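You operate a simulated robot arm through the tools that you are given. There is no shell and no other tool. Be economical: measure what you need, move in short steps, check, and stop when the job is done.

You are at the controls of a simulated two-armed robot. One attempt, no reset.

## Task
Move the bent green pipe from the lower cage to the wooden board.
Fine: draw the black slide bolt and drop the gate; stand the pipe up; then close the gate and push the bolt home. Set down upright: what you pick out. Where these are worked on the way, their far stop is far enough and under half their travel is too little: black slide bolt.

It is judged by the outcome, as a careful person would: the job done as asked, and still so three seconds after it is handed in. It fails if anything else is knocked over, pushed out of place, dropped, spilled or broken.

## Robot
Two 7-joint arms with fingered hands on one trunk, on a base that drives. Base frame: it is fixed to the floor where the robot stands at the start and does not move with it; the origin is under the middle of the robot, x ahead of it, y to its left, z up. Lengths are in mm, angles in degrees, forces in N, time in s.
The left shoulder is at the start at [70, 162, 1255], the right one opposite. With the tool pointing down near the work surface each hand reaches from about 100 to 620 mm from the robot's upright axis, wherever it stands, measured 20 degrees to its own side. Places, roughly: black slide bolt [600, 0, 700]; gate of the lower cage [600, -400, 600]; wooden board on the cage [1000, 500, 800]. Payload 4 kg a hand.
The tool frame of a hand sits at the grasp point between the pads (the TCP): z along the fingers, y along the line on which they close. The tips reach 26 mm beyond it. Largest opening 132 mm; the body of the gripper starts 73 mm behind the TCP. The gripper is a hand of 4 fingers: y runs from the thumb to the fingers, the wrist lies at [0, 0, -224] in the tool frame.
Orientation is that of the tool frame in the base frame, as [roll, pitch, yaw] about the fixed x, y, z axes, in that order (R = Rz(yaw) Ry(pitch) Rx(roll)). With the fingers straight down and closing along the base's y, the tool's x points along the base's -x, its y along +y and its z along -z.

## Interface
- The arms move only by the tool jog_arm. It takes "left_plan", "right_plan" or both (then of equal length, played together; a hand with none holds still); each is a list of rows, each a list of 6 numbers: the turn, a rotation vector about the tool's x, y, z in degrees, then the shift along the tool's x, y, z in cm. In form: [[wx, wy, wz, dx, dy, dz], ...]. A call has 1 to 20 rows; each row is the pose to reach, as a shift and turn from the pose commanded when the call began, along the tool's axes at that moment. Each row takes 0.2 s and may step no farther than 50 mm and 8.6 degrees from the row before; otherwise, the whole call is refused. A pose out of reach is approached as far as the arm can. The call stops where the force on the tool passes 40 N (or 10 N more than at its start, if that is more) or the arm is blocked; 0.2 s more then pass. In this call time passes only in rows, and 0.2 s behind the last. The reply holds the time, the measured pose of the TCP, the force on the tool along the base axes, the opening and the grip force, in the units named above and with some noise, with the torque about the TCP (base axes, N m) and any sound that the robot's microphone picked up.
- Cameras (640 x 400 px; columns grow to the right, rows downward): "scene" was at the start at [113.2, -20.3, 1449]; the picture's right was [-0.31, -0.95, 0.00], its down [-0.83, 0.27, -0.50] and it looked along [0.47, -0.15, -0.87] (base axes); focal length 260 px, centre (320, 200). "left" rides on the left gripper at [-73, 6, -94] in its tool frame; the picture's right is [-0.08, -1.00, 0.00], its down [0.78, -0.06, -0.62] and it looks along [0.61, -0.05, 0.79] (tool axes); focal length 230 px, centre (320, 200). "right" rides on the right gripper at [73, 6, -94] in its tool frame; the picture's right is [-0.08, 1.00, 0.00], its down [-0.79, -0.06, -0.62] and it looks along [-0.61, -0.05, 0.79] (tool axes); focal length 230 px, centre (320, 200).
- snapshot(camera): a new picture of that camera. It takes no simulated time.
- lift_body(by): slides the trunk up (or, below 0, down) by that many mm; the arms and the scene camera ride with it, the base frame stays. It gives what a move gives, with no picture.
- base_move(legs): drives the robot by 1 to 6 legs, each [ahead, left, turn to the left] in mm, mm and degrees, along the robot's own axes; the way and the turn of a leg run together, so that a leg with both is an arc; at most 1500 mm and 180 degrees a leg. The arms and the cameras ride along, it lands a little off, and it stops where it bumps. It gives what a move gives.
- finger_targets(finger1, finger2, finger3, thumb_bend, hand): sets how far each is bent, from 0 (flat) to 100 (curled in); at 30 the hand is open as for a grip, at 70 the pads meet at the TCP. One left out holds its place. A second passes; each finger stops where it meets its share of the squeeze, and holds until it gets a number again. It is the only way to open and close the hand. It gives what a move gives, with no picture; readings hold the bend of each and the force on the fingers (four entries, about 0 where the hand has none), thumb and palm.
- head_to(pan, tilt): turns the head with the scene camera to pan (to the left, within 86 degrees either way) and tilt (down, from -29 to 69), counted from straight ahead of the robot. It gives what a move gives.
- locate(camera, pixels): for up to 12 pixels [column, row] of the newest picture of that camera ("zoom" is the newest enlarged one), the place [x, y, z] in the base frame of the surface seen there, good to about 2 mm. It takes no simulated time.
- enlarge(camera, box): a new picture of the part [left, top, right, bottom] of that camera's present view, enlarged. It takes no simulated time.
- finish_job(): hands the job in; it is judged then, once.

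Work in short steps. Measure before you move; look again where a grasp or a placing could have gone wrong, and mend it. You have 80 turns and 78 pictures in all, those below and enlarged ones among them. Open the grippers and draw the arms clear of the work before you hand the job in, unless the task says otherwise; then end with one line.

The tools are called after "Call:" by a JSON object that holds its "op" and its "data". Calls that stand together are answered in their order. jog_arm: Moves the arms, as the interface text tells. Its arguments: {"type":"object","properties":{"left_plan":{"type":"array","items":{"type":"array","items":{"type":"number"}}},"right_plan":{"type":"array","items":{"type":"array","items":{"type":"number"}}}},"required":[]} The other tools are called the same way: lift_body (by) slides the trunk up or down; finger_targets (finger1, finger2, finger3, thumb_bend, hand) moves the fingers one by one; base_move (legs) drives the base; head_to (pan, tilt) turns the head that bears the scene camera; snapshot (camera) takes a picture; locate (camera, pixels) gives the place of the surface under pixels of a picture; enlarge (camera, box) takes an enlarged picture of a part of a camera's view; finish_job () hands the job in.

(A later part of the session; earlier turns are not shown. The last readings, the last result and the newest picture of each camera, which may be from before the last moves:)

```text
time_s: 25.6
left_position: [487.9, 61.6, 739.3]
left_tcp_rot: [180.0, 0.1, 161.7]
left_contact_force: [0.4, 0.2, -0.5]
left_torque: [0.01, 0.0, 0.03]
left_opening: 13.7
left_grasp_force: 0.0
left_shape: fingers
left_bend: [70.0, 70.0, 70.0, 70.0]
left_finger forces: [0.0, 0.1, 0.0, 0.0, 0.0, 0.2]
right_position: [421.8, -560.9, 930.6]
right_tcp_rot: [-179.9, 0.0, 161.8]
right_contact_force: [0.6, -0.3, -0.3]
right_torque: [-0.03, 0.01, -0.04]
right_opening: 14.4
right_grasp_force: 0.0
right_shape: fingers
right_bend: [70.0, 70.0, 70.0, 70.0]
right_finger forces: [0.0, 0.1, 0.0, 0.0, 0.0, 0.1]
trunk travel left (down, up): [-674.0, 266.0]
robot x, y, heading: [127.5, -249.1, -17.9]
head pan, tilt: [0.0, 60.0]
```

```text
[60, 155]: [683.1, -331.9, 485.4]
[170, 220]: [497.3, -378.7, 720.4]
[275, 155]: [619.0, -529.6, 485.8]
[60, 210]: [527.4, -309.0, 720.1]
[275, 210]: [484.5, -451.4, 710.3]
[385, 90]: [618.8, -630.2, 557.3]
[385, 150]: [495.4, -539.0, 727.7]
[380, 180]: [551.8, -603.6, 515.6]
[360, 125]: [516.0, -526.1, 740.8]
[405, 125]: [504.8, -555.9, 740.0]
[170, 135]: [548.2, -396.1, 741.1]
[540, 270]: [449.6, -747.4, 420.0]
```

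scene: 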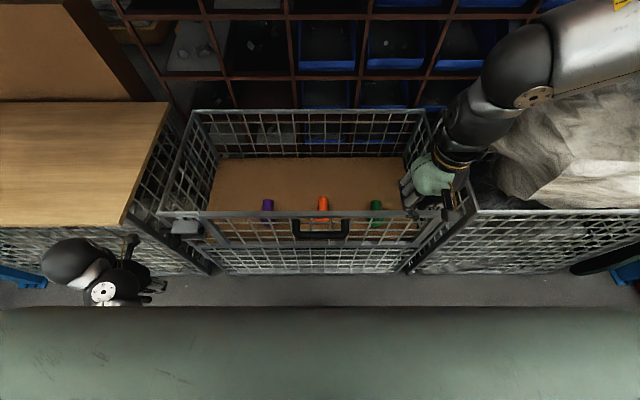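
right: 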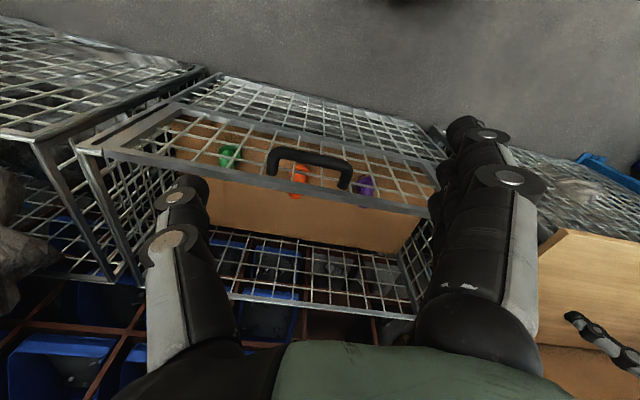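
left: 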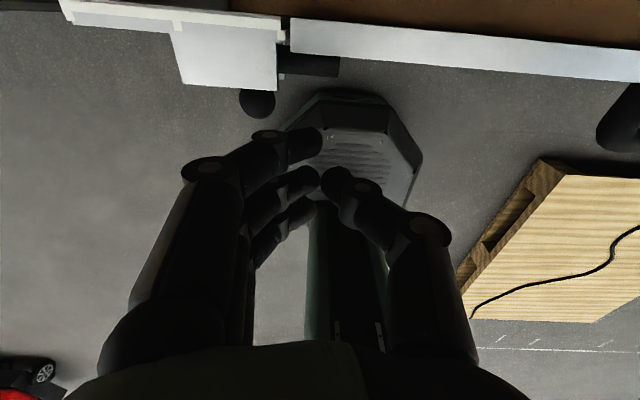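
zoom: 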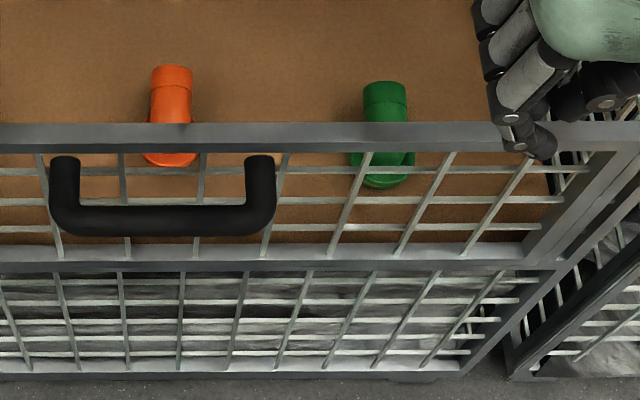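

Handle bar centre s≈450, d≈-45, z≈708; gate top bar z 740. I bring the closed right hand over the gate to just inside its top bar (s=450, d=70) and down to z≈730.

Call:
{"op": "jog_arm", "data": {"right_plan": [[0, 0, 0, -2.8, 4, 0], [0, 0, 0, -5.6, 8, 0], [0, 0, 0, -8.4, 12, 0], [0, 0, 0, -11.2, 16, 0], [0, 0, 0, -13.8, 19.8, 0], [0, 0, 0, -13.8, 19.8, 4.5], [0, 0, 0, -13.8, 19.8, 9], [0, 0, 0, -13.8, 19.8, 13]]}}

Call:
{"op": "snapshot", "data": {"camera": "scene"}}

Call:
{"op": "snapshot", "data": {"camera": "right"}}

```text
time_s: 27.4
left_position: [488.6, 60.7, 740.2]
left_tcp_rot: [-180.0, 0.0, 161.7]
left_contact_force: [0.1, 0.5, 0.6]
left_torque: [0.01, 0.04, 0.03]
left_opening: 13.9
left_grasp_force: 0.1
left_shape: fingers
left_bend: [70.0, 70.0, 70.0, 70.0]
left_finger forces: [0.1, 0.0, 0.0, 0.1, 0.0, 0.1]
right_position: [512.0, -540.0, 899.2]
right_tcp_rot: [179.7, 0.1, 161.7]
right_contact_force: [0.2, -0.4, -0.7]
right_torque: [0.01, -0.04, 0.0]
right_opening: 14.4
right_grasp_force: 0.1
right_shape: fingers
right_bend: [70.0, 70.0, 70.0, 70.0]
right_finger forces: [0.1, 0.1, 0.0, 0.1, 0.1, 0.0]
right hand out of reach, approached as far as the arm can: row 2, 3, 4, 5, 6, 7, 8
trunk travel left (down, up): [-674.0, 266.0]
robot x, y, heading: [124.5, -250.5, -18.5]
head pan, tilt: [0.0, 60.0]
```

```text
51 pictures are left
```

scene: 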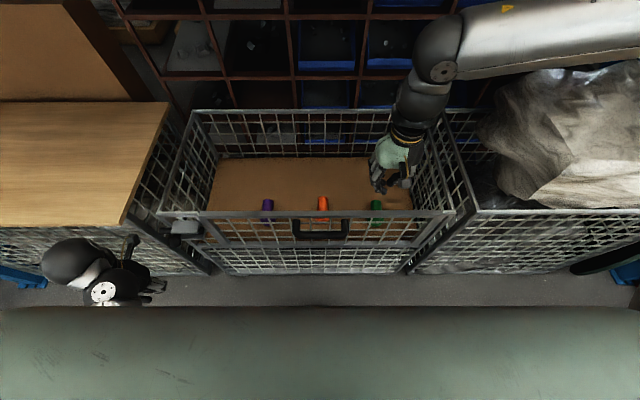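

```text
50 pictures are left
```

right: 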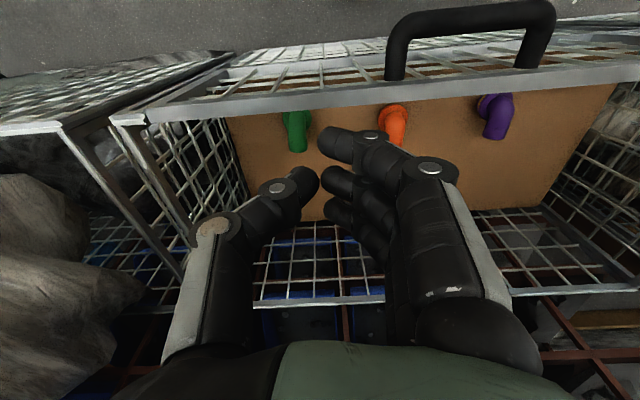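

The right arm stalled folded at s≈600, d≈11. I raise the trunk 140 mm so the arm can hang more freely, then command the target again.

Call:
{"op": "lift_body", "data": {"by": 140}}

Call:
{"op": "jog_arm", "data": {"right_plan": [[0, 0, 0, 0, 0, 4.5], [0, 0, 0, -1, 3, 9], [0, 0, 0, -2, 6, 13], [0, 0, 0, -4, 9, 14], [0, 0, 0, -5, 12, 14], [0, 0, 0, -5.9, 15, 14]]}}

```text
time_s: 29.1
left_position: [489.2, 61.9, 880.1]
left_tcp_rot: [-180.0, 0.0, 161.7]
left_contact_force: [-0.5, 0.2, 0.7]
left_torque: [-0.01, -0.01, -0.03]
left_opening: 14.1
left_grasp_force: 0.1
left_shape: fingers
left_bend: [70.0, 70.0, 70.0, 70.0]
left_finger forces: [0.0, 0.1, 0.0, 0.0, 0.0, 0.0]
right_position: [511.4, -542.1, 1038.1]
right_tcp_rot: [179.6, 0.2, 161.7]
right_contact_force: [-0.1, -0.3, -0.5]
right_torque: [0.0, 0.0, 0.01]
right_opening: 14.4
right_grasp_force: 0.1
right_shape: fingers
right_bend: [70.0, 70.0, 70.0, 70.0]
right_finger forces: [0.1, 0.0, 0.0, 0.1, 0.0, 0.0]
trunk travel left (down, up): [-814.0, 126.0]
robot x, y, heading: [129.3, -253.1, -18.4]
head pan, tilt: [0.0, 60.0]
```

```text
refused: row 2 steps farther than a row can; nothing moved
```

Row step was too long; I resend with smaller steps.

Call:
{"op": "jog_arm", "data": {"right_plan": [[0, 0, 0, 0, 0, 4.5], [0, 0, 0, 0, 0, 9], [0, 0, 0, 0, 0, 13], [0, 0, 0, -1.5, 4, 14], [0, 0, 0, -3, 8, 15], [0, 0, 0, -4.5, 11.5, 16], [0, 0, 0, -5.9, 15, 17]]}}

Call:
{"op": "snapshot", "data": {"camera": "scene"}}

```text
time_s: 30.7
left_position: [488.7, 62.3, 879.3]
left_tcp_rot: [179.9, -0.1, 161.7]
left_contact_force: [-0.2, -0.3, 0.2]
left_torque: [0.0, 0.02, 0.02]
left_opening: 13.7
left_grasp_force: 0.0
left_shape: fingers
left_bend: [70.0, 70.0, 70.0, 70.0]
left_finger forces: [0.0, 0.1, 0.0, 0.0, 0.0, 0.0]
right_position: [489.3, -567.6, 974.2]
right_tcp_rot: [179.6, 0.1, 161.7]
right_contact_force: [0.3, 1.1, -0.2]
right_torque: [-0.02, 0.0, 0.01]
right_opening: 14.4
right_grasp_force: 0.1
right_shape: fingers
right_bend: [70.0, 70.0, 70.0, 70.0]
right_finger forces: [0.1, 0.1, 0.1, 0.0, 0.0, 0.0]
right hand out of reach, approached as far as the arm can: row 1, 2, 3, 4, 5, 6, 7
trunk travel left (down, up): [-814.0, 126.0]
robot x, y, heading: [131.3, -252.0, -18.1]
head pan, tilt: [0.0, 60.0]
```

```text
49 pictures are left
```

scene: 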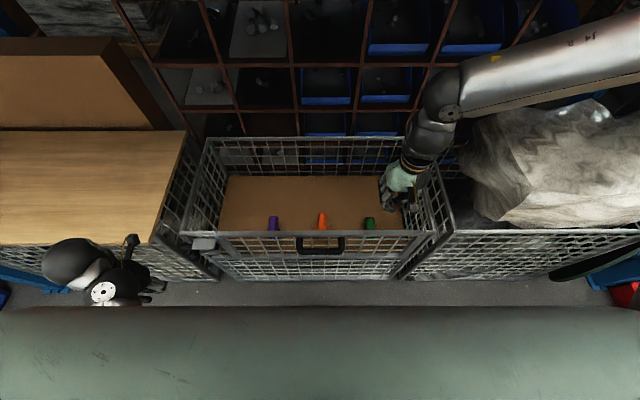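

The right arm is in a cramped elbow posture. I back the base 260 mm into free space and unfold: hand right/back, down, then in.

Call:
{"op": "base_move", "data": {"legs": [[-260, 0, 0]]}}

Call:
{"op": "jog_arm", "data": {"right_plan": [[0, 0, 0, 0, -4, 0], [0, 0, 0, 2, -8, 0], [0, 0, 0, 4, -12, 0], [0, 0, 0, 6, -16, 0], [0, 0, 0, 6, -16, 4.5], [0, 0, 0, 6, -16, 9], [0, 0, 0, 6, -16, 13.5], [0, 0, 0, 6, -16, 18]]}}

Call:
{"op": "snapshot", "data": {"camera": "scene"}}

```text
time_s: 32.6
left_position: [249.3, 141.5, 879.9]
left_tcp_rot: [179.9, -0.1, 161.4]
left_contact_force: [0.6, -0.1, 0.7]
left_torque: [-0.02, -0.02, 0.03]
left_opening: 14.0
left_grasp_force: 0.1
left_shape: fingers
left_bend: [70.0, 70.0, 70.0, 70.0]
left_finger forces: [0.1, 0.0, 0.0, 0.0, 0.0, 0.1]
right_position: [247.6, -488.2, 974.3]
right_tcp_rot: [179.6, 0.2, 161.5]
right_contact_force: [0.5, 0.5, -1.0]
right_torque: [-0.03, -0.01, 0.04]
right_opening: 14.4
right_grasp_force: 0.1
right_shape: fingers
right_bend: [70.0, 70.0, 70.0, 70.0]
right_finger forces: [0.1, 0.1, 0.0, 0.1, 0.0, 0.1]
trunk travel left (down, up): [-814.0, 126.0]
robot x, y, heading: [-118.0, -170.9, -18.3]
head pan, tilt: [0.0, 60.0]
```

```text
time_s: 34.4
left_position: [246.9, 139.9, 880.9]
left_tcp_rot: [180.0, 0.2, 161.6]
left_contact_force: [-0.7, -0.3, 0.2]
left_torque: [-0.01, 0.01, 0.01]
left_opening: 14.0
left_grasp_force: 0.1
left_shape: fingers
left_bend: [70.0, 70.0, 70.0, 70.0]
left_finger forces: [0.0, 0.0, 0.0, 0.0, 0.1, 0.1]
right_position: [129.0, -627.6, 847.4]
right_tcp_rot: [179.6, 0.3, 161.5]
right_contact_force: [0.3, -0.3, -1.3]
right_torque: [-0.02, -0.04, 0.0]
right_opening: 14.4
right_grasp_force: 0.0
right_shape: fingers
right_bend: [70.0, 70.0, 70.0, 70.0]
right_finger forces: [0.0, 0.0, 0.0, 0.0, 0.0, 0.1]
right hand out of reach, approached as far as the arm can: row 7, 8
trunk travel left (down, up): [-814.0, 126.0]
robot x, y, heading: [-114.7, -165.0, -18.6]
head pan, tilt: [0.0, 60.0]
```

```text
48 pictures are left
```

scene: 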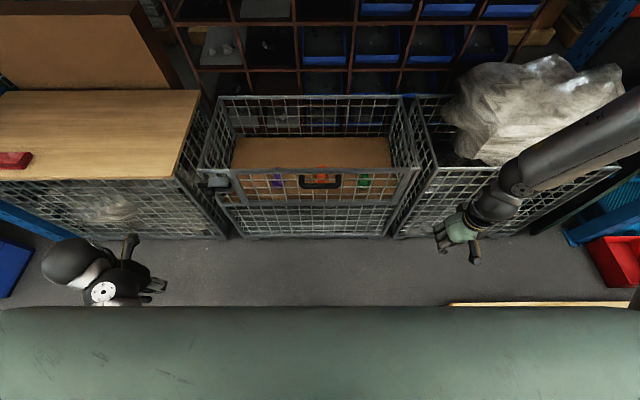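

The right arm's elbow sits high and out, so it's a poor tool here; the left arm has the better posture. I measure the right elbow, bag and floor objects before choosing where to stand.

Call:
{"op": "locate", "data": {"camera": "scene", "pixels": [[515, 185], [570, 150], [630, 115], [545, 80], [500, 75], [600, 90], [470, 130], [540, 303], [620, 250], [460, 304], [630, 330]]}}

```text
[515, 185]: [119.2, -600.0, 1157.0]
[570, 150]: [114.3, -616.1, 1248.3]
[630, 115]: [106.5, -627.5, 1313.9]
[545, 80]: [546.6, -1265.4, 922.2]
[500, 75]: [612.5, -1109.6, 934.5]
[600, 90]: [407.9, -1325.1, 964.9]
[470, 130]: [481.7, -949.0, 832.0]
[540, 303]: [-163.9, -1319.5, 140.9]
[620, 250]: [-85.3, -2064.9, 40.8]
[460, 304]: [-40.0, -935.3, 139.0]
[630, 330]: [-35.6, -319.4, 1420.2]
```

Right forearm stands vertical, elbow high; I draw the right hand 12 cm back as parking. Then base goes 163 mm right and 250 mm ahead so the left hand can serve gate and pipe.

Call:
{"op": "jog_arm", "data": {"right_plan": [[0, 0, 0, 2, 0, -4], [0, 0, 0, 4, 0, -6], [0, 0, 0, 7, 0, -6], [0, 0, 0, 10, 0, -6], [0, 0, 0, 12, 0, -6]]}}

Call:
{"op": "base_move", "data": {"legs": [[0, -163, 0], [250, 0, 0]]}}

Call:
{"op": "snapshot", "data": {"camera": "scene"}}

```text
time_s: 35.6
left_position: [246.6, 139.3, 880.1]
left_tcp_rot: [180.0, 0.1, 161.6]
left_contact_force: [-0.6, -0.5, 0.1]
left_torque: [0.04, 0.02, 0.01]
left_opening: 13.9
left_grasp_force: 0.0
left_shape: fingers
left_bend: [70.0, 70.0, 70.0, 70.0]
left_finger forces: [0.1, 0.0, 0.1, 0.0, 0.0, 0.1]
right_position: [16.5, -589.2, 906.5]
right_tcp_rot: [179.5, 0.2, 161.6]
right_contact_force: [0.4, -0.6, 0.0]
right_torque: [0.0, 0.04, -0.03]
right_opening: 14.3
right_grasp_force: 0.1
right_shape: fingers
right_bend: [70.0, 70.0, 70.0, 70.0]
right_finger forces: [0.0, 0.0, 0.0, 0.0, 0.0, 0.1]
trunk travel left (down, up): [-814.0, 126.0]
robot x, y, heading: [-115.4, -167.9, -18.5]
head pan, tilt: [0.0, 60.0]
```

```text
time_s: 38.4
left_position: [435.6, -90.4, 879.4]
left_tcp_rot: [-180.0, 0.1, 161.4]
left_contact_force: [0.4, 0.2, -0.3]
left_torque: [0.0, 0.02, 0.0]
left_opening: 13.8
left_grasp_force: 0.0
left_shape: fingers
left_bend: [70.0, 70.0, 70.0, 70.0]
left_finger forces: [0.1, 0.0, 0.0, 0.1, 0.0, 0.0]
right_position: [202.5, -820.3, 906.9]
right_tcp_rot: [179.5, 0.2, 161.4]
right_contact_force: [-0.1, 0.4, 0.2]
right_torque: [0.02, 0.03, -0.02]
right_opening: 14.0
right_grasp_force: 0.0
right_shape: fingers
right_bend: [70.0, 70.0, 70.0, 70.0]
right_finger forces: [0.0, 0.0, 0.0, 0.0, 0.1, 0.0]
trunk travel left (down, up): [-814.0, 126.0]
robot x, y, heading: [74.2, -398.2, -18.7]
head pan, tilt: [0.0, 60.0]
```

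```text
47 pictures are left
```

scene: 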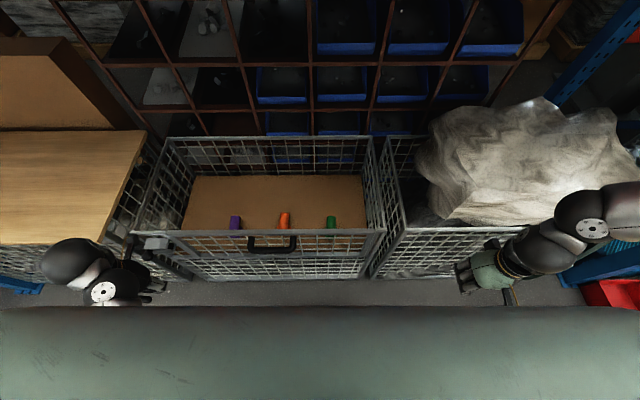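

Left hand at s=196, d=-201. I move it over the gate to s≈450, d≈75, then down to z≈735.

Call:
{"op": "jog_arm", "data": {"left_plan": [[0, 0, 0, -3.45, -3.2, 0], [0, 0, 0, -6.9, -6.4, 0], [0, 0, 0, -10.35, -9.6, 0], [0, 0, 0, -13.8, -12.8, 0], [0, 0, 0, -17.25, -16, 0], [0, 0, 0, -20.7, -19.2, 0], [0, 0, 0, -24.15, -22.4, 0], [0, 0, 0, -27.6, -25.4, 0], [0, 0, 0, -27.6, -25.4, 4.5], [0, 0, 0, -27.6, -25.4, 9]]}}

Call:
{"op": "snapshot", "data": {"camera": "left"}}

```text
time_s: 40.6
left_position: [614.1, -419.5, 789.1]
left_tcp_rot: [179.9, 0.0, 161.3]
left_contact_force: [-0.4, 0.1, -0.3]
left_torque: [-0.03, 0.02, -0.04]
left_opening: 13.9
left_grasp_force: 0.1
left_shape: fingers
left_bend: [70.0, 70.0, 70.0, 70.0]
left_finger forces: [0.0, 0.0, 0.0, 0.0, 0.0, 0.1]
right_position: [203.8, -820.8, 905.0]
right_tcp_rot: [179.6, 0.1, 161.4]
right_contact_force: [-0.7, -0.2, -0.5]
right_torque: [-0.02, 0.03, 0.0]
right_opening: 14.3
right_grasp_force: 0.0
right_shape: fingers
right_bend: [70.0, 70.0, 70.0, 70.0]
right_finger forces: [0.0, 0.0, 0.0, 0.0, 0.0, 0.0]
trunk travel left (down, up): [-814.0, 126.0]
robot x, y, heading: [71.9, -398.4, -18.4]
head pan, tilt: [0.0, 60.0]
```

```text
46 pictures are left
```

left: 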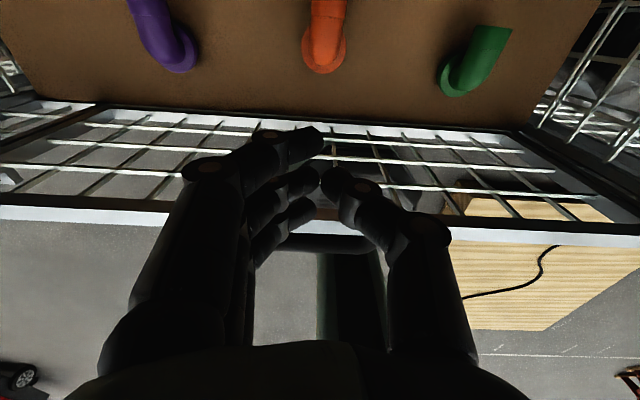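

The hand is inside the gate with clearance. I lower 55 mm and pull outward in small steps.

Call:
{"op": "jog_arm", "data": {"left_plan": [[0, 0, 0, 0, 0, 3], [0, 0, 0, 0, 0, 5.7], [0, 0, 0, 2, 0, 5.7], [0, 0, 0, 4, 0, 5.7], [0, 0, 0, 5.5, 0, 5.7], [0, 0, 0, 7, 0, 5.7]]}}

Call:
{"op": "snapshot", "data": {"camera": "left"}}

```text
time_s: 42.0
left_position: [548.9, -397.6, 731.8]
left_tcp_rot: [180.0, 0.0, 161.4]
left_contact_force: [6.2, -2.5, -2.0]
left_torque: [-0.07, -0.18, -0.03]
left_opening: 14.0
left_grasp_force: 3.1
left_shape: fingers
left_bend: [70.0, 70.0, 69.0, 70.0]
left_finger forces: [0.1, 0.1, 6.2, 0.0, 0.0, 0.1]
right_position: [202.8, -820.8, 905.4]
right_tcp_rot: [179.6, 0.1, 161.4]
right_contact_force: [1.2, -0.4, 0.6]
right_torque: [-0.02, -0.01, -0.01]
right_opening: 14.2
right_grasp_force: 0.1
right_shape: fingers
right_bend: [70.0, 70.0, 70.0, 70.0]
right_finger forces: [0.0, 0.0, 0.0, 0.1, 0.0, 0.0]
trunk travel left (down, up): [-814.0, 126.0]
robot x, y, heading: [72.4, -400.0, -18.7]
head pan, tilt: [0.0, 60.0]
```

```text
45 pictures are left
```

left: 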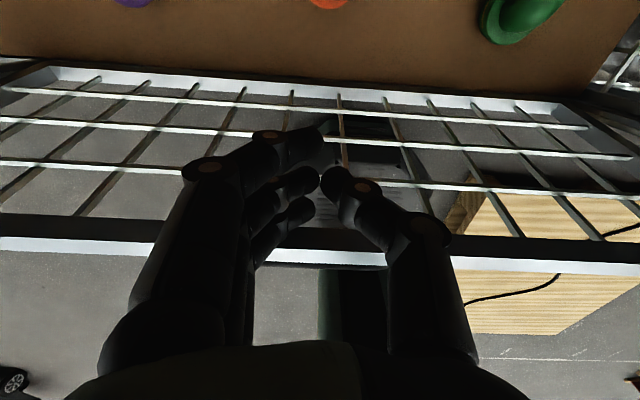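

The gate is giving (6 N, already ~40 mm out). I keep pulling outward with a slight descent.

Call:
{"op": "jog_arm", "data": {"left_plan": [[0, 0, 0, 2, 0, 0], [0, 0, 0, 4, 0, 0.3], [0, 0, 0, 6, 0, 0.8], [0, 0, 0, 8, 0, 1.5], [0, 0, 0, 10, 0, 2.3]]}}

Call:
{"op": "snapshot", "data": {"camera": "left"}}

Call:
{"op": "snapshot", "data": {"camera": "scene"}}

```text
time_s: 43.2
left_position: [453.6, -366.0, 711.2]
left_tcp_rot: [180.0, -0.1, 161.3]
left_contact_force: [2.0, -0.5, 0.9]
left_torque: [0.0, -0.02, -0.03]
left_opening: 13.9
left_grasp_force: 0.6
left_shape: fingers
left_bend: [70.0, 70.0, 70.0, 70.0]
left_finger forces: [0.1, 0.0, 1.6, 0.1, 0.0, 0.0]
right_position: [202.7, -820.8, 906.1]
right_tcp_rot: [179.6, 0.2, 161.3]
right_contact_force: [-0.3, 0.5, -0.7]
right_torque: [-0.04, -0.03, 0.03]
right_opening: 14.2
right_grasp_force: 0.0
right_shape: fingers
right_bend: [70.0, 70.0, 70.0, 70.0]
right_finger forces: [0.1, 0.0, 0.1, 0.0, 0.0, 0.0]
trunk travel left (down, up): [-814.0, 126.0]
robot x, y, heading: [72.5, -398.0, -18.5]
head pan, tilt: [0.0, 60.0]
```

```text
44 pictures are left
```

left: 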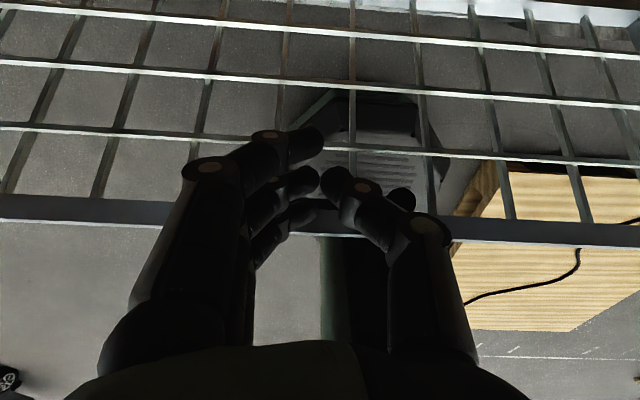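

```text
43 pictures are left
```

scene: 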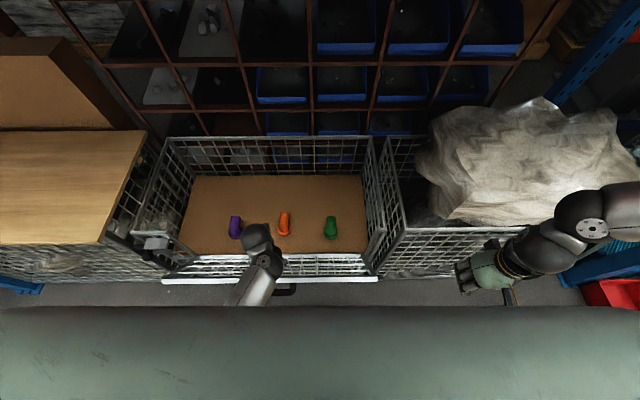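

The gate is at about 33° and holds by friction. I follow its arc outward and downward.

Call:
{"op": "jog_arm", "data": {"left_plan": [[0, 0, 0, 2.7, 0, 1.8], [0, 0, 0, 4.5, 0, 3.8], [0, 0, 0, 6, 0, 5.8], [0, 0, 0, 7.5, 0, 8.2], [0, 0, 0, 8.8, 0, 10.8], [0, 0, 0, 9.8, 0, 13.6], [0, 0, 0, 10.4, 0, 16.5]]}}

Call:
{"op": "snapshot", "data": {"camera": "left"}}

Call:
{"op": "snapshot", "data": {"camera": "scene"}}

```text
time_s: 44.5
left_position: [390.5, -236.6, 587.4]
left_tcp_rot: [171.3, -1.1, 157.6]
left_contact_force: [0.9, -0.2, 0.4]
left_torque: [-0.02, -0.02, 0.02]
left_opening: 13.9
left_grasp_force: 0.0
left_shape: fingers
left_bend: [70.0, 70.0, 70.0, 70.0]
left_finger forces: [0.0, 0.0, 0.1, 0.0, 0.0, 0.0]
right_position: [203.3, -819.6, 905.2]
right_tcp_rot: [179.5, 0.1, 161.4]
right_contact_force: [0.6, -0.4, 0.0]
right_torque: [-0.01, 0.03, 0.04]
right_opening: 14.1
right_grasp_force: 0.1
right_shape: fingers
right_bend: [70.0, 70.0, 70.0, 70.0]
right_finger forces: [0.1, 0.1, 0.0, 0.0, 0.0, 0.1]
trunk travel left (down, up): [-814.0, 126.0]
robot x, y, heading: [67.6, -398.8, -18.7]
head pan, tilt: [0.0, 60.0]
stopped in row 6 (left hand): the arm was blocked; the commanded pose is now the measured one
```

```text
42 pictures are left
```

left: 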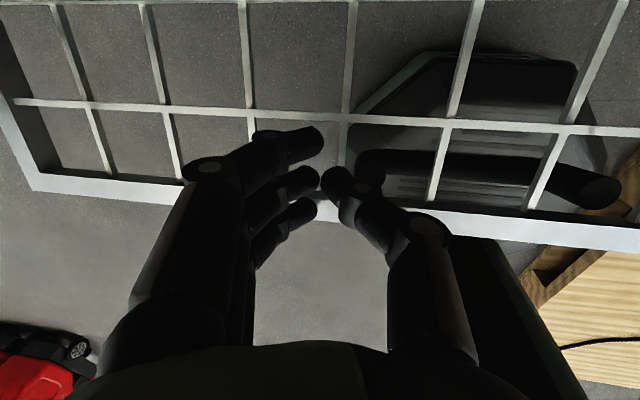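

```text
41 pictures are left
```

scene: 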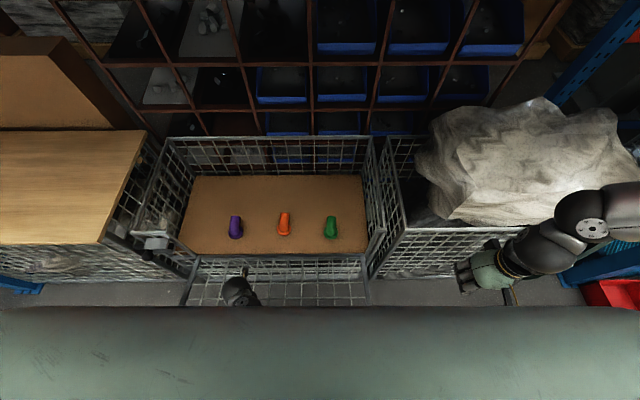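

The gate swung on down by itself and the arm drifted left, blocked. I measure the gate's present position.

Call:
{"op": "locate", "data": {"camera": "left", "pixels": [[100, 188], [500, 222], [345, 116], [440, 60], [600, 190], [20, 105]]}}

Call:
{"op": "locate", "data": {"camera": "scene", "pixels": [[186, 265], [200, 300], [300, 258], [365, 262], [330, 280], [330, 228], [331, 236]]}}

```text
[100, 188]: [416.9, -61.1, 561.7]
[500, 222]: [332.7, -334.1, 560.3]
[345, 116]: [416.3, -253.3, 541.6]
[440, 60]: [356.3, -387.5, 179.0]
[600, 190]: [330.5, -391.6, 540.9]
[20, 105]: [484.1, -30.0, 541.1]
```

```text
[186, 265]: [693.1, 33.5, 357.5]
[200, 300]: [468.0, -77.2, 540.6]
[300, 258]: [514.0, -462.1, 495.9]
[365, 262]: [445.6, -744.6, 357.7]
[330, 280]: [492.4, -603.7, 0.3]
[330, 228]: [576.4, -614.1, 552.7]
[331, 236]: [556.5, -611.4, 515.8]
```

Gate lies open ~75°. I lift the left hand up and restore its orientation.

Call:
{"op": "jog_arm", "data": {"left_plan": [[0, 0, 0, 0, 0, -4], [0, 0, 0, 0, 0, -8], [4, -0.5, -2, -2, 0, -12], [8.5, -1, -3.8, -4, 0, -16], [8.5, -1, -3.8, -6, -2, -20]]}}

Call:
{"op": "enlarge", "data": {"camera": "scene", "box": [260, 190, 380, 265]}}

Call:
{"op": "snapshot", "data": {"camera": "scene"}}

```text
time_s: 45.7
left_position: [426.7, -307.6, 780.2]
left_tcp_rot: [-179.9, 0.1, 161.3]
left_contact_force: [0.5, -0.7, 0.1]
left_torque: [0.0, 0.0, 0.0]
left_opening: 13.9
left_grasp_force: 0.0
left_shape: fingers
left_bend: [70.0, 70.0, 70.0, 70.0]
left_finger forces: [0.0, 0.0, 0.0, 0.0, 0.0, 0.0]
right_position: [204.0, -819.3, 905.9]
right_tcp_rot: [179.5, 0.1, 161.4]
right_contact_force: [0.5, -0.7, -0.7]
right_torque: [-0.02, 0.02, 0.0]
right_opening: 14.4
right_grasp_force: 0.0
right_shape: fingers
right_bend: [70.0, 70.0, 70.0, 70.0]
right_finger forces: [0.1, 0.1, 0.1, 0.1, 0.0, 0.0]
trunk travel left (down, up): [-814.0, 126.0]
robot x, y, heading: [75.8, -402.6, -18.3]
head pan, tilt: [0.0, 60.0]
```

```text
5.33 times, centred on (320, 228) of scene
```

zoom: 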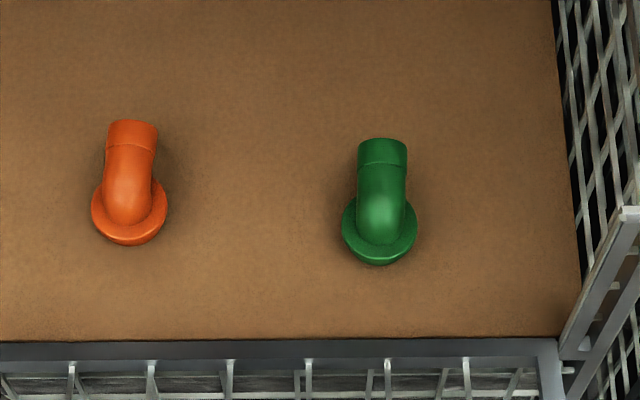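

```text
39 pictures are left
```

scene: 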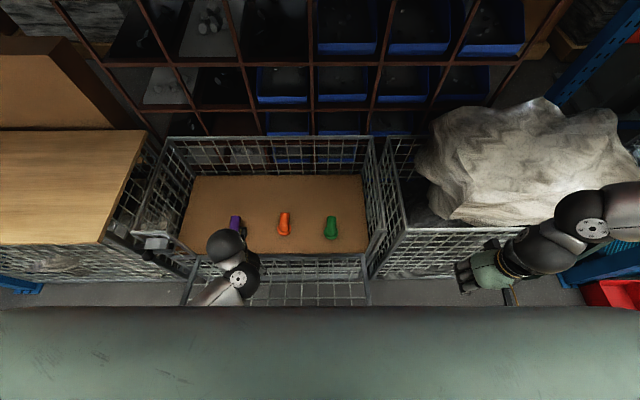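

The green pipe seems to stand on its flange, with the bend pointing to the back. I measure it.

Call:
{"op": "enlarge", "data": {"camera": "scene", "box": [310, 205, 350, 245]}}

Call:
{"op": "locate", "data": {"camera": "zoom", "pixels": [[320, 150], [320, 95], [320, 200], [320, 250], [320, 290], [320, 325], [320, 355], [240, 280], [395, 280], [265, 130], [375, 130], [325, 375]]}}

```text
10.00 times, centred on (330, 225) of scene
```

zoom: 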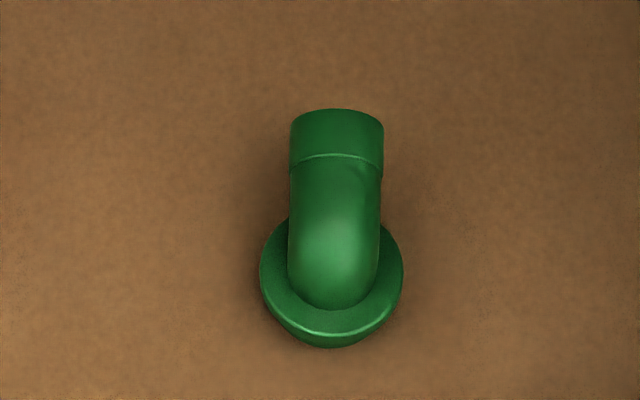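

```text
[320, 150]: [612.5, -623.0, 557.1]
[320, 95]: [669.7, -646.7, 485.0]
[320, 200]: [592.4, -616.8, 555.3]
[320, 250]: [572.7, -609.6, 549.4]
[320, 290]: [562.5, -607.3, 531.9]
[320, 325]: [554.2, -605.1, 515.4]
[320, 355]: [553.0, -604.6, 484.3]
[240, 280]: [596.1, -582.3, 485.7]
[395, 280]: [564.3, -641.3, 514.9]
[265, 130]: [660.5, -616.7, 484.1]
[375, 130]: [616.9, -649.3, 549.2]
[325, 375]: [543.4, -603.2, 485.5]
```

The pipe stands on its flange, elbow arm pointing inward at z≈538, Ø≈36. I open the left hand, shift the base 100 mm right, and bring the hand over the pipe (s≈648, d≈109).

Call:
{"op": "finger_targets", "data": {"hand": "left", "finger1": 30, "finger2": 30, "finger3": 30, "thumb_bend": 30}}

Call:
{"op": "base_move", "data": {"legs": [[0, -100, 0]]}}

Call:
{"op": "jog_arm", "data": {"left_plan": [[0, 0, 0, -4, -2, 0], [0, 0, 0, -8, -4, 0], [0, 0, 0, -12, -6, 0], [0, 0, 0, -16, -8, 0], [0, 0, 0, -20, -11, 0], [0, 0, 0, -25, -11, 0], [0, 0, 0, -25, -14.3, 0]]}}

Call:
{"op": "lift_body", "data": {"by": -110}}

Call:
{"op": "snapshot", "data": {"camera": "left"}}

```text
time_s: 46.7
left_position: [427.2, -307.3, 780.5]
left_tcp_rot: [179.9, 0.2, 161.4]
left_contact_force: [-0.1, 0.8, 0.9]
left_torque: [0.02, 0.0, 0.0]
left_opening: 135.8
left_grasp_force: 0.0
left_shape: fingers
left_bend: [30.0, 30.0, 30.0, 30.0]
left_finger forces: [0.0, 0.0, 0.0, 0.0, 0.1, 0.1]
right_position: [203.8, -820.9, 907.0]
right_tcp_rot: [179.6, 0.1, 161.5]
right_contact_force: [-0.3, -0.1, -0.7]
right_torque: [-0.02, 0.01, 0.04]
right_opening: 14.4
right_grasp_force: 0.1
right_shape: fingers
right_bend: [70.0, 70.0, 70.0, 70.0]
right_finger forces: [0.0, 0.0, 0.0, 0.0, 0.0, 0.0]
trunk travel left (down, up): [-814.0, 126.0]
robot x, y, heading: [72.8, -397.9, -18.3]
head pan, tilt: [0.0, 60.0]
```

```text
time_s: 47.9
left_position: [395.7, -401.7, 779.8]
left_tcp_rot: [180.0, 0.1, 161.4]
left_contact_force: [0.9, -0.1, 0.2]
left_torque: [0.02, -0.02, 0.05]
left_opening: 135.9
left_grasp_force: 0.1
left_shape: fingers
left_bend: [30.0, 30.0, 30.0, 30.0]
left_finger forces: [0.1, 0.1, 0.1, 0.1, 0.1, 0.0]
right_position: [172.7, -914.4, 905.6]
right_tcp_rot: [179.6, 0.1, 161.3]
right_contact_force: [0.7, -0.2, 0.5]
right_torque: [-0.01, -0.01, 0.05]
right_opening: 14.4
right_grasp_force: 0.0
right_shape: fingers
right_bend: [70.0, 70.0, 70.0, 70.0]
right_finger forces: [0.1, 0.0, 0.0, 0.1, 0.0, 0.0]
trunk travel left (down, up): [-814.0, 126.0]
robot x, y, heading: [42.7, -494.5, -18.8]
head pan, tilt: [0.0, 60.0]
```

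```text
time_s: 49.5
left_position: [586.2, -614.5, 780.9]
left_tcp_rot: [179.6, 0.4, 161.6]
left_contact_force: [-0.7, 0.1, 0.0]
left_torque: [0.01, -0.02, 0.01]
left_opening: 135.7
left_grasp_force: 0.1
left_shape: fingers
left_bend: [30.0, 30.0, 30.0, 30.0]
left_finger forces: [0.0, 0.0, 0.0, 0.0, 0.0, 0.0]
right_position: [171.2, -914.5, 905.2]
right_tcp_rot: [179.6, 0.2, 161.5]
right_contact_force: [0.3, 0.2, -0.3]
right_torque: [-0.03, 0.01, -0.01]
right_opening: 14.3
right_grasp_force: 0.1
right_shape: fingers
right_bend: [70.0, 70.0, 70.0, 70.0]
right_finger forces: [0.1, 0.0, 0.0, 0.0, 0.1, 0.0]
trunk travel left (down, up): [-814.0, 126.0]
robot x, y, heading: [44.5, -492.5, -18.5]
head pan, tilt: [0.0, 60.0]
```

```text
time_s: 50.9
left_position: [587.5, -616.0, 670.9]
left_tcp_rot: [179.8, 0.4, 161.5]
left_contact_force: [-0.4, 0.4, -0.5]
left_torque: [0.0, 0.03, -0.04]
left_opening: 135.9
left_grasp_force: 0.1
left_shape: fingers
left_bend: [30.0, 30.0, 30.0, 30.0]
left_finger forces: [0.0, 0.0, 0.1, 0.1, 0.0, 0.0]
right_position: [171.7, -915.0, 795.2]
right_tcp_rot: [179.4, 0.1, 161.4]
right_contact_force: [0.7, -0.3, -0.1]
right_torque: [0.0, 0.01, 0.02]
right_opening: 14.5
right_grasp_force: 0.0
right_shape: fingers
right_bend: [70.0, 70.0, 70.0, 70.0]
right_finger forces: [0.0, 0.0, 0.0, 0.0, 0.1, 0.0]
trunk travel left (down, up): [-704.0, 236.0]
robot x, y, heading: [46.0, -494.5, -18.4]
head pan, tilt: [0.0, 60.0]
```

```text
37 pictures are left
```

left: 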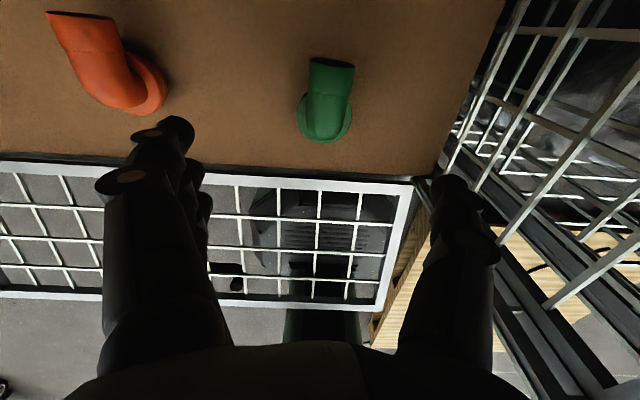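

Hand is centred over the green pipe. I descend 12.5 cm to z≈546.

Call:
{"op": "jog_arm", "data": {"left_plan": [[0, 0, 0, 0, 0, 4], [0, 0, 0, 0, 0, 8], [0, 0, 0, 0, 0, 11], [0, 0, 0, 0, 0, 12.5]]}}

Call:
{"op": "snapshot", "data": {"camera": "left"}}

```text
time_s: 51.6
left_position: [633.1, -550.8, 579.6]
left_tcp_rot: [175.0, 2.5, 164.1]
left_contact_force: [7.4, 0.5, 28.6]
left_torque: [-2.31, 0.57, 0.6]
left_opening: 147.7
left_grasp_force: 14.8
left_shape: fingers
left_bend: [30.0, 30.0, 30.0, 25.0]
left_finger forces: [0.0, 0.0, 0.1, 0.0, 29.0, 0.0]
right_position: [171.4, -914.1, 796.4]
right_tcp_rot: [179.4, 0.3, 161.4]
right_contact_force: [-0.6, 0.4, -0.3]
right_torque: [0.01, 0.03, -0.01]
right_opening: 14.3
right_grasp_force: 0.1
right_shape: fingers
right_bend: [70.0, 70.0, 70.0, 70.0]
right_finger forces: [0.1, 0.0, 0.1, 0.0, 0.1, 0.0]
trunk travel left (down, up): [-704.0, 236.0]
robot x, y, heading: [41.8, -493.5, -18.5]
head pan, tilt: [0.0, 60.0]
stopped in row 3 (left hand): the force on the tool passed its limit at 48 N (the readings are from after the stop); the commanded pose is now the measured one
```

```text
36 pictures are left
```

left: 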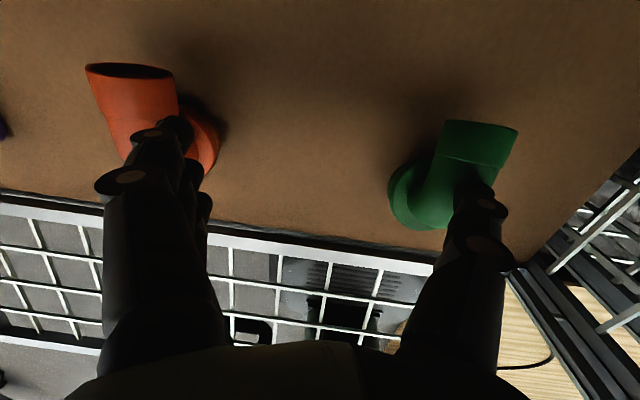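

The arm swerved left/forward while descending, and the thumb landed on the pipe (29 N). I lift straight up at once and look for what blocks it.

Call:
{"op": "jog_arm", "data": {"left_plan": [[0, 0, 0, 0, 0, -1.5], [0, 0, 0, 0, 0, -4], [0, 0, 0, 0, 0, -8]]}}

Call:
{"op": "snapshot", "data": {"camera": "scene"}}

Call:
{"op": "snapshot", "data": {"camera": "right"}}

```text
time_s: 52.4
left_position: [630.2, -551.5, 658.6]
left_tcp_rot: [174.5, 2.3, 164.3]
left_contact_force: [0.0, 1.0, 0.6]
left_torque: [0.0, -0.02, 0.01]
left_opening: 137.1
left_grasp_force: 0.0
left_shape: fingers
left_bend: [30.0, 30.0, 30.0, 30.0]
left_finger forces: [0.0, 0.0, 0.0, 0.1, 0.0, 0.0]
right_position: [172.3, -915.0, 796.0]
right_tcp_rot: [179.3, 0.1, 161.5]
right_contact_force: [0.4, 0.7, 0.4]
right_torque: [-0.01, 0.06, -0.01]
right_opening: 14.4
right_grasp_force: 0.1
right_shape: fingers
right_bend: [70.0, 70.0, 70.0, 70.0]
right_finger forces: [0.0, 0.0, 0.1, 0.0, 0.0, 0.0]
trunk travel left (down, up): [-704.0, 236.0]
robot x, y, heading: [41.7, -493.3, -18.5]
head pan, tilt: [0.0, 60.0]
```

```text
35 pictures are left
```

scene: 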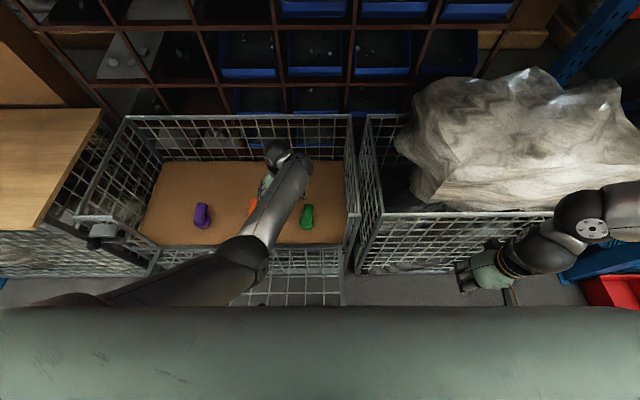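

```text
34 pictures are left
```

right: 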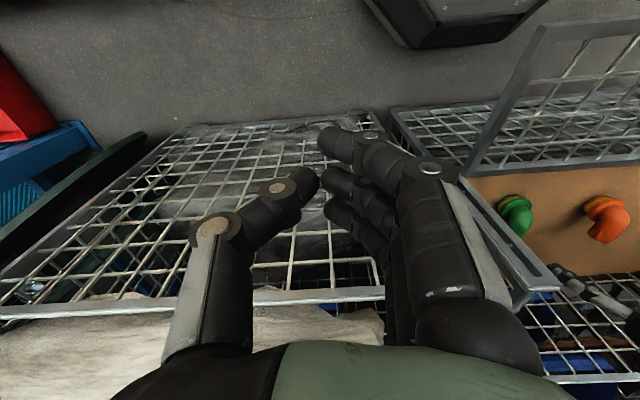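

The left elbow hangs low near the front of the cage (px 240,262). I measure it.

Call:
{"op": "locate", "data": {"camera": "scene", "pixels": [[240, 262], [215, 285], [262, 235], [280, 195], [277, 150], [160, 280], [325, 250], [307, 215]]}}

Call:
{"op": "enlarge", "data": {"camera": "scene", "box": [190, 190, 370, 310]}}

```text
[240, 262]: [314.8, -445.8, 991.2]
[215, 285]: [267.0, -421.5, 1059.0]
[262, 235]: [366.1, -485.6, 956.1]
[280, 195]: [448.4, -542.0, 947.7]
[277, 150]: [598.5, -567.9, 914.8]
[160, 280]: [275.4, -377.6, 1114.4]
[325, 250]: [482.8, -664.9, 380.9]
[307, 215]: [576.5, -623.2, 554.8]
```

```text
3.33 times, centred on (280, 250) of scene
```

zoom: 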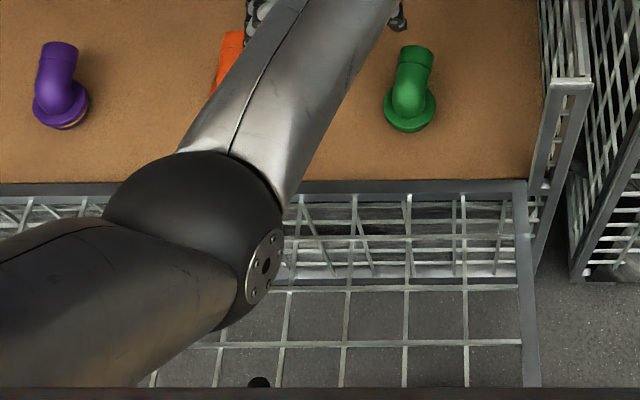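

The elbow is free; the swerve comes from an arm-posture change while descending. I return to the good pose above the pipe, and will descend with the trunk instead of the arm.

Call:
{"op": "jog_arm", "data": {"left_plan": [[2, 0.8, 1, 0.8, -2.5, -0.7], [4, 1.6, 2, 1.6, -5, -1.2], [5.5, 2.3, 2.8, 2.4, -7.4, -1.7]]}}

Call:
{"op": "snapshot", "data": {"camera": "left"}}

```text
time_s: 53.3
left_position: [623.8, -518.2, 646.0]
left_tcp_rot: [172.7, -0.5, 165.7]
left_contact_force: [-0.4, -0.8, -0.3]
left_torque: [-0.02, 0.01, -0.01]
left_opening: 136.9
left_grasp_force: 0.1
left_shape: fingers
left_bend: [30.0, 30.0, 30.0, 30.0]
left_finger forces: [0.1, 0.0, 0.1, 0.0, 0.0, 0.0]
right_position: [172.0, -913.3, 796.8]
right_tcp_rot: [179.5, 0.1, 161.5]
right_contact_force: [1.1, -0.1, 0.4]
right_torque: [0.0, 0.04, -0.01]
right_opening: 14.2
right_grasp_force: 0.0
right_shape: fingers
right_bend: [70.0, 70.0, 70.0, 70.0]
right_finger forces: [0.0, 0.1, 0.0, 0.0, 0.0, 0.0]
trunk travel left (down, up): [-704.0, 236.0]
robot x, y, heading: [41.3, -498.6, -18.4]
head pan, tilt: [0.0, 60.0]
stopped in row 3 (left hand): the arm was blocked; the commanded pose is now the measured one
```

```text
32 pictures are left
```

left: 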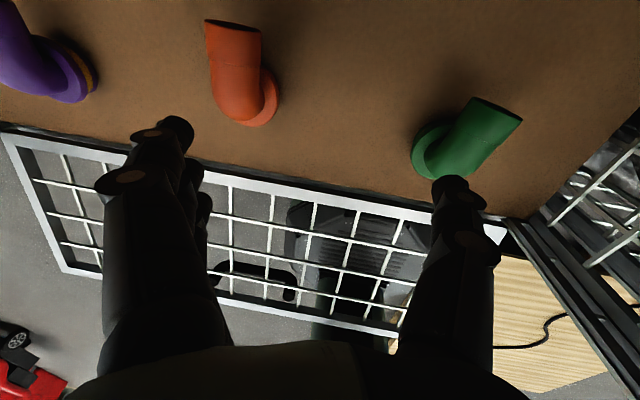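

Blocked again in the same way. I raise the hand with the arm by 10 cm to return to the posture that worked.

Call:
{"op": "jog_arm", "data": {"left_plan": [[0, 0, 0, 0, 0, -4], [0, 0, 0, 0, 0, -8], [3.6, 0, -2, 0, 0, -12], [7.2, -0.5, -4.2, 0, 0, -14]]}}

Call:
{"op": "snapshot", "data": {"camera": "scene"}}

```text
time_s: 54.3
left_position: [618.3, -536.3, 783.9]
left_tcp_rot: [-179.9, 0.2, 169.8]
left_contact_force: [0.3, 0.8, -0.4]
left_torque: [0.02, -0.02, 0.01]
left_opening: 136.3
left_grasp_force: 0.1
left_shape: fingers
left_bend: [30.0, 30.0, 30.0, 30.0]
left_finger forces: [0.1, 0.0, 0.0, 0.0, 0.0, 0.0]
right_position: [172.9, -914.4, 795.9]
right_tcp_rot: [179.6, 0.1, 161.5]
right_contact_force: [-0.4, -0.8, 0.9]
right_torque: [0.03, 0.03, 0.0]
right_opening: 14.5
right_grasp_force: 0.1
right_shape: fingers
right_bend: [70.0, 70.0, 70.0, 70.0]
right_finger forces: [0.1, 0.0, 0.0, 0.0, 0.0, 0.1]
trunk travel left (down, up): [-704.0, 236.0]
robot x, y, heading: [41.2, -490.0, -18.5]
head pan, tilt: [0.0, 60.0]
```

```text
31 pictures are left
```

scene: 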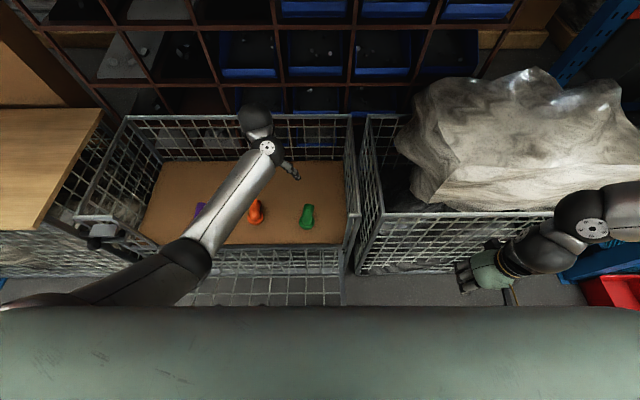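

Crossing in front of the body limits this arm; standing further right (pipe ~20° left) should cure it. I check where the pallet lies relative to the base.

Call:
{"op": "snapshot", "data": {"camera": "left"}}

Call:
{"op": "locate", "data": {"camera": "left", "pixels": [[460, 200], [455, 240], [470, 270], [480, 300], [550, 250], [600, 330], [340, 190], [380, 200], [300, 180]]}}

```text
30 pictures are left
```

left: 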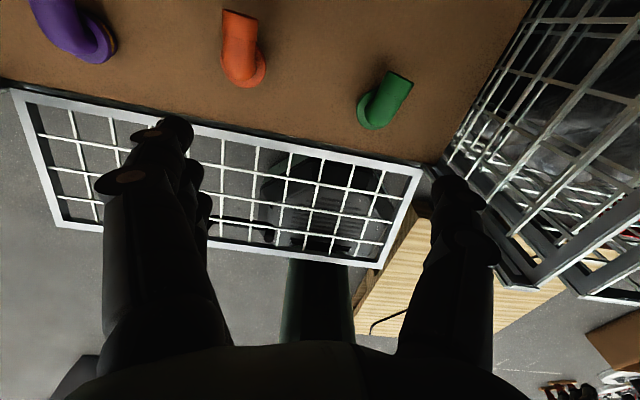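

```text
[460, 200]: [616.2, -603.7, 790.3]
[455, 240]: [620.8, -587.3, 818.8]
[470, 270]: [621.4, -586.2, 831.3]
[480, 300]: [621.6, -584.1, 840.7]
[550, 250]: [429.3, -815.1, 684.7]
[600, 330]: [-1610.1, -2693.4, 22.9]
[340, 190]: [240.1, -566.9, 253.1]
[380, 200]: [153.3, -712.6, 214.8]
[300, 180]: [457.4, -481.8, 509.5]
```

Call:
{"op": "locate", "data": {"camera": "left", "pixels": [[418, 215], [410, 260], [380, 290], [365, 320], [360, 300], [500, 300]]}}

```text
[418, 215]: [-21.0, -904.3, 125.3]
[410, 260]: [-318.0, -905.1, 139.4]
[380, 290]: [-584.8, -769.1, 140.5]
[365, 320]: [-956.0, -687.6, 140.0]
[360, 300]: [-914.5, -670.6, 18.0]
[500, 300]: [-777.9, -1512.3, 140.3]
```

The pallet is ~300 mm from a further-right stand; instead I turn the robot 15° right in place so the pipe lies ~20° to the left. First the trunk goes up 60 mm for clearance.

Call:
{"op": "lift_body", "data": {"by": 60}}

Call:
{"op": "base_move", "data": {"legs": [[0, 0, -15]]}}

```text
time_s: 55.3
left_position: [620.4, -536.4, 842.5]
left_tcp_rot: [-180.0, 0.2, 169.6]
left_contact_force: [-0.4, 0.3, 0.2]
left_torque: [-0.01, 0.01, -0.04]
left_opening: 136.9
left_grasp_force: 0.1
left_shape: fingers
left_bend: [30.0, 30.0, 30.0, 30.0]
left_finger forces: [0.0, 0.1, 0.0, 0.0, 0.1, 0.1]
right_position: [172.8, -915.5, 856.2]
right_tcp_rot: [179.5, 0.0, 161.5]
right_contact_force: [0.3, 0.3, 0.5]
right_torque: [-0.02, -0.01, 0.01]
right_opening: 14.5
right_grasp_force: 0.0
right_shape: fingers
right_bend: [70.0, 70.0, 70.0, 70.0]
right_finger forces: [0.0, 0.0, 0.0, 0.1, 0.0, 0.1]
trunk travel left (down, up): [-764.0, 176.0]
robot x, y, heading: [44.0, -494.2, -18.8]
head pan, tilt: [0.0, 60.0]
```

```text
time_s: 56.6
left_position: [588.2, -685.8, 842.5]
left_tcp_rot: [-179.9, 0.2, 154.5]
left_contact_force: [-0.1, -0.4, -0.1]
left_torque: [-0.04, 0.01, -0.03]
left_opening: 136.6
left_grasp_force: 0.0
left_shape: fingers
left_bend: [30.0, 30.0, 30.0, 30.0]
left_finger forces: [0.0, 0.0, 0.0, 0.1, 0.0, 0.0]
right_position: [58.8, -935.6, 856.6]
right_tcp_rot: [179.5, 0.1, 146.4]
right_contact_force: [0.2, 0.3, -0.7]
right_torque: [0.02, 0.01, -0.01]
right_opening: 14.1
right_grasp_force: 0.1
right_shape: fingers
right_bend: [70.0, 70.0, 70.0, 70.0]
right_finger forces: [0.0, 0.0, 0.1, 0.1, 0.0, 0.0]
trunk travel left (down, up): [-764.0, 176.0]
robot x, y, heading: [40.0, -494.1, -33.7]
head pan, tilt: [0.0, 60.0]
```

I shift 70 mm left to (588,-616), fix the yaw by 7°, and descend part-way with the arm.

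Call:
{"op": "jog_arm", "data": {"left_plan": [[0, 0, -3.5, 1.5, 3.1, 0], [0, 0, -7, 3.0, 6.3, 0], [0, 0, -7, 3.0, 6.3, 4], [0, 0, -7, 3.0, 6.3, 8], [0, 0, -7, 3.0, 6.3, 12], [0, 0, -7, 3.0, 6.3, 16]]}}

Call:
{"op": "snapshot", "data": {"camera": "left"}}

```text
time_s: 58.0
left_position: [588.6, -617.4, 682.8]
left_tcp_rot: [-180.0, 0.1, 161.6]
left_contact_force: [-0.5, 0.1, -1.1]
left_torque: [0.02, -0.01, 0.0]
left_opening: 136.5
left_grasp_force: 0.1
left_shape: fingers
left_bend: [30.0, 30.0, 30.0, 30.0]
left_finger forces: [0.0, 0.0, 0.0, 0.0, 0.0, 0.1]
right_position: [58.1, -935.0, 855.3]
right_tcp_rot: [179.5, 0.2, 146.4]
right_contact_force: [-0.4, -0.1, -0.3]
right_torque: [0.05, 0.02, -0.01]
right_opening: 14.2
right_grasp_force: 0.1
right_shape: fingers
right_bend: [70.0, 70.0, 70.0, 70.0]
right_finger forces: [0.0, 0.0, 0.1, 0.0, 0.1, 0.0]
trunk travel left (down, up): [-764.0, 176.0]
robot x, y, heading: [44.0, -497.8, -33.5]
head pan, tilt: [0.0, 60.0]
```

```text
29 pictures are left
```

left: 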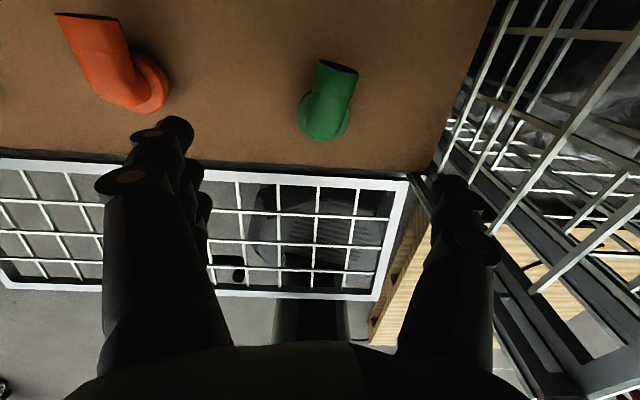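

Tracking is exact now. I verify the pipe's position before descending.

Call:
{"op": "locate", "data": {"camera": "left", "pixels": [[335, 80], [328, 95], [322, 115], [305, 115], [345, 115], [323, 138], [300, 105]]}}

```text
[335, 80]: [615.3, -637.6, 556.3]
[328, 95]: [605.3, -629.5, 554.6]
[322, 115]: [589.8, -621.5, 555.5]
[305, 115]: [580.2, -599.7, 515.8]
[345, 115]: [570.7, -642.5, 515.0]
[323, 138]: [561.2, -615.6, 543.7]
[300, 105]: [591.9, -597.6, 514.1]
```

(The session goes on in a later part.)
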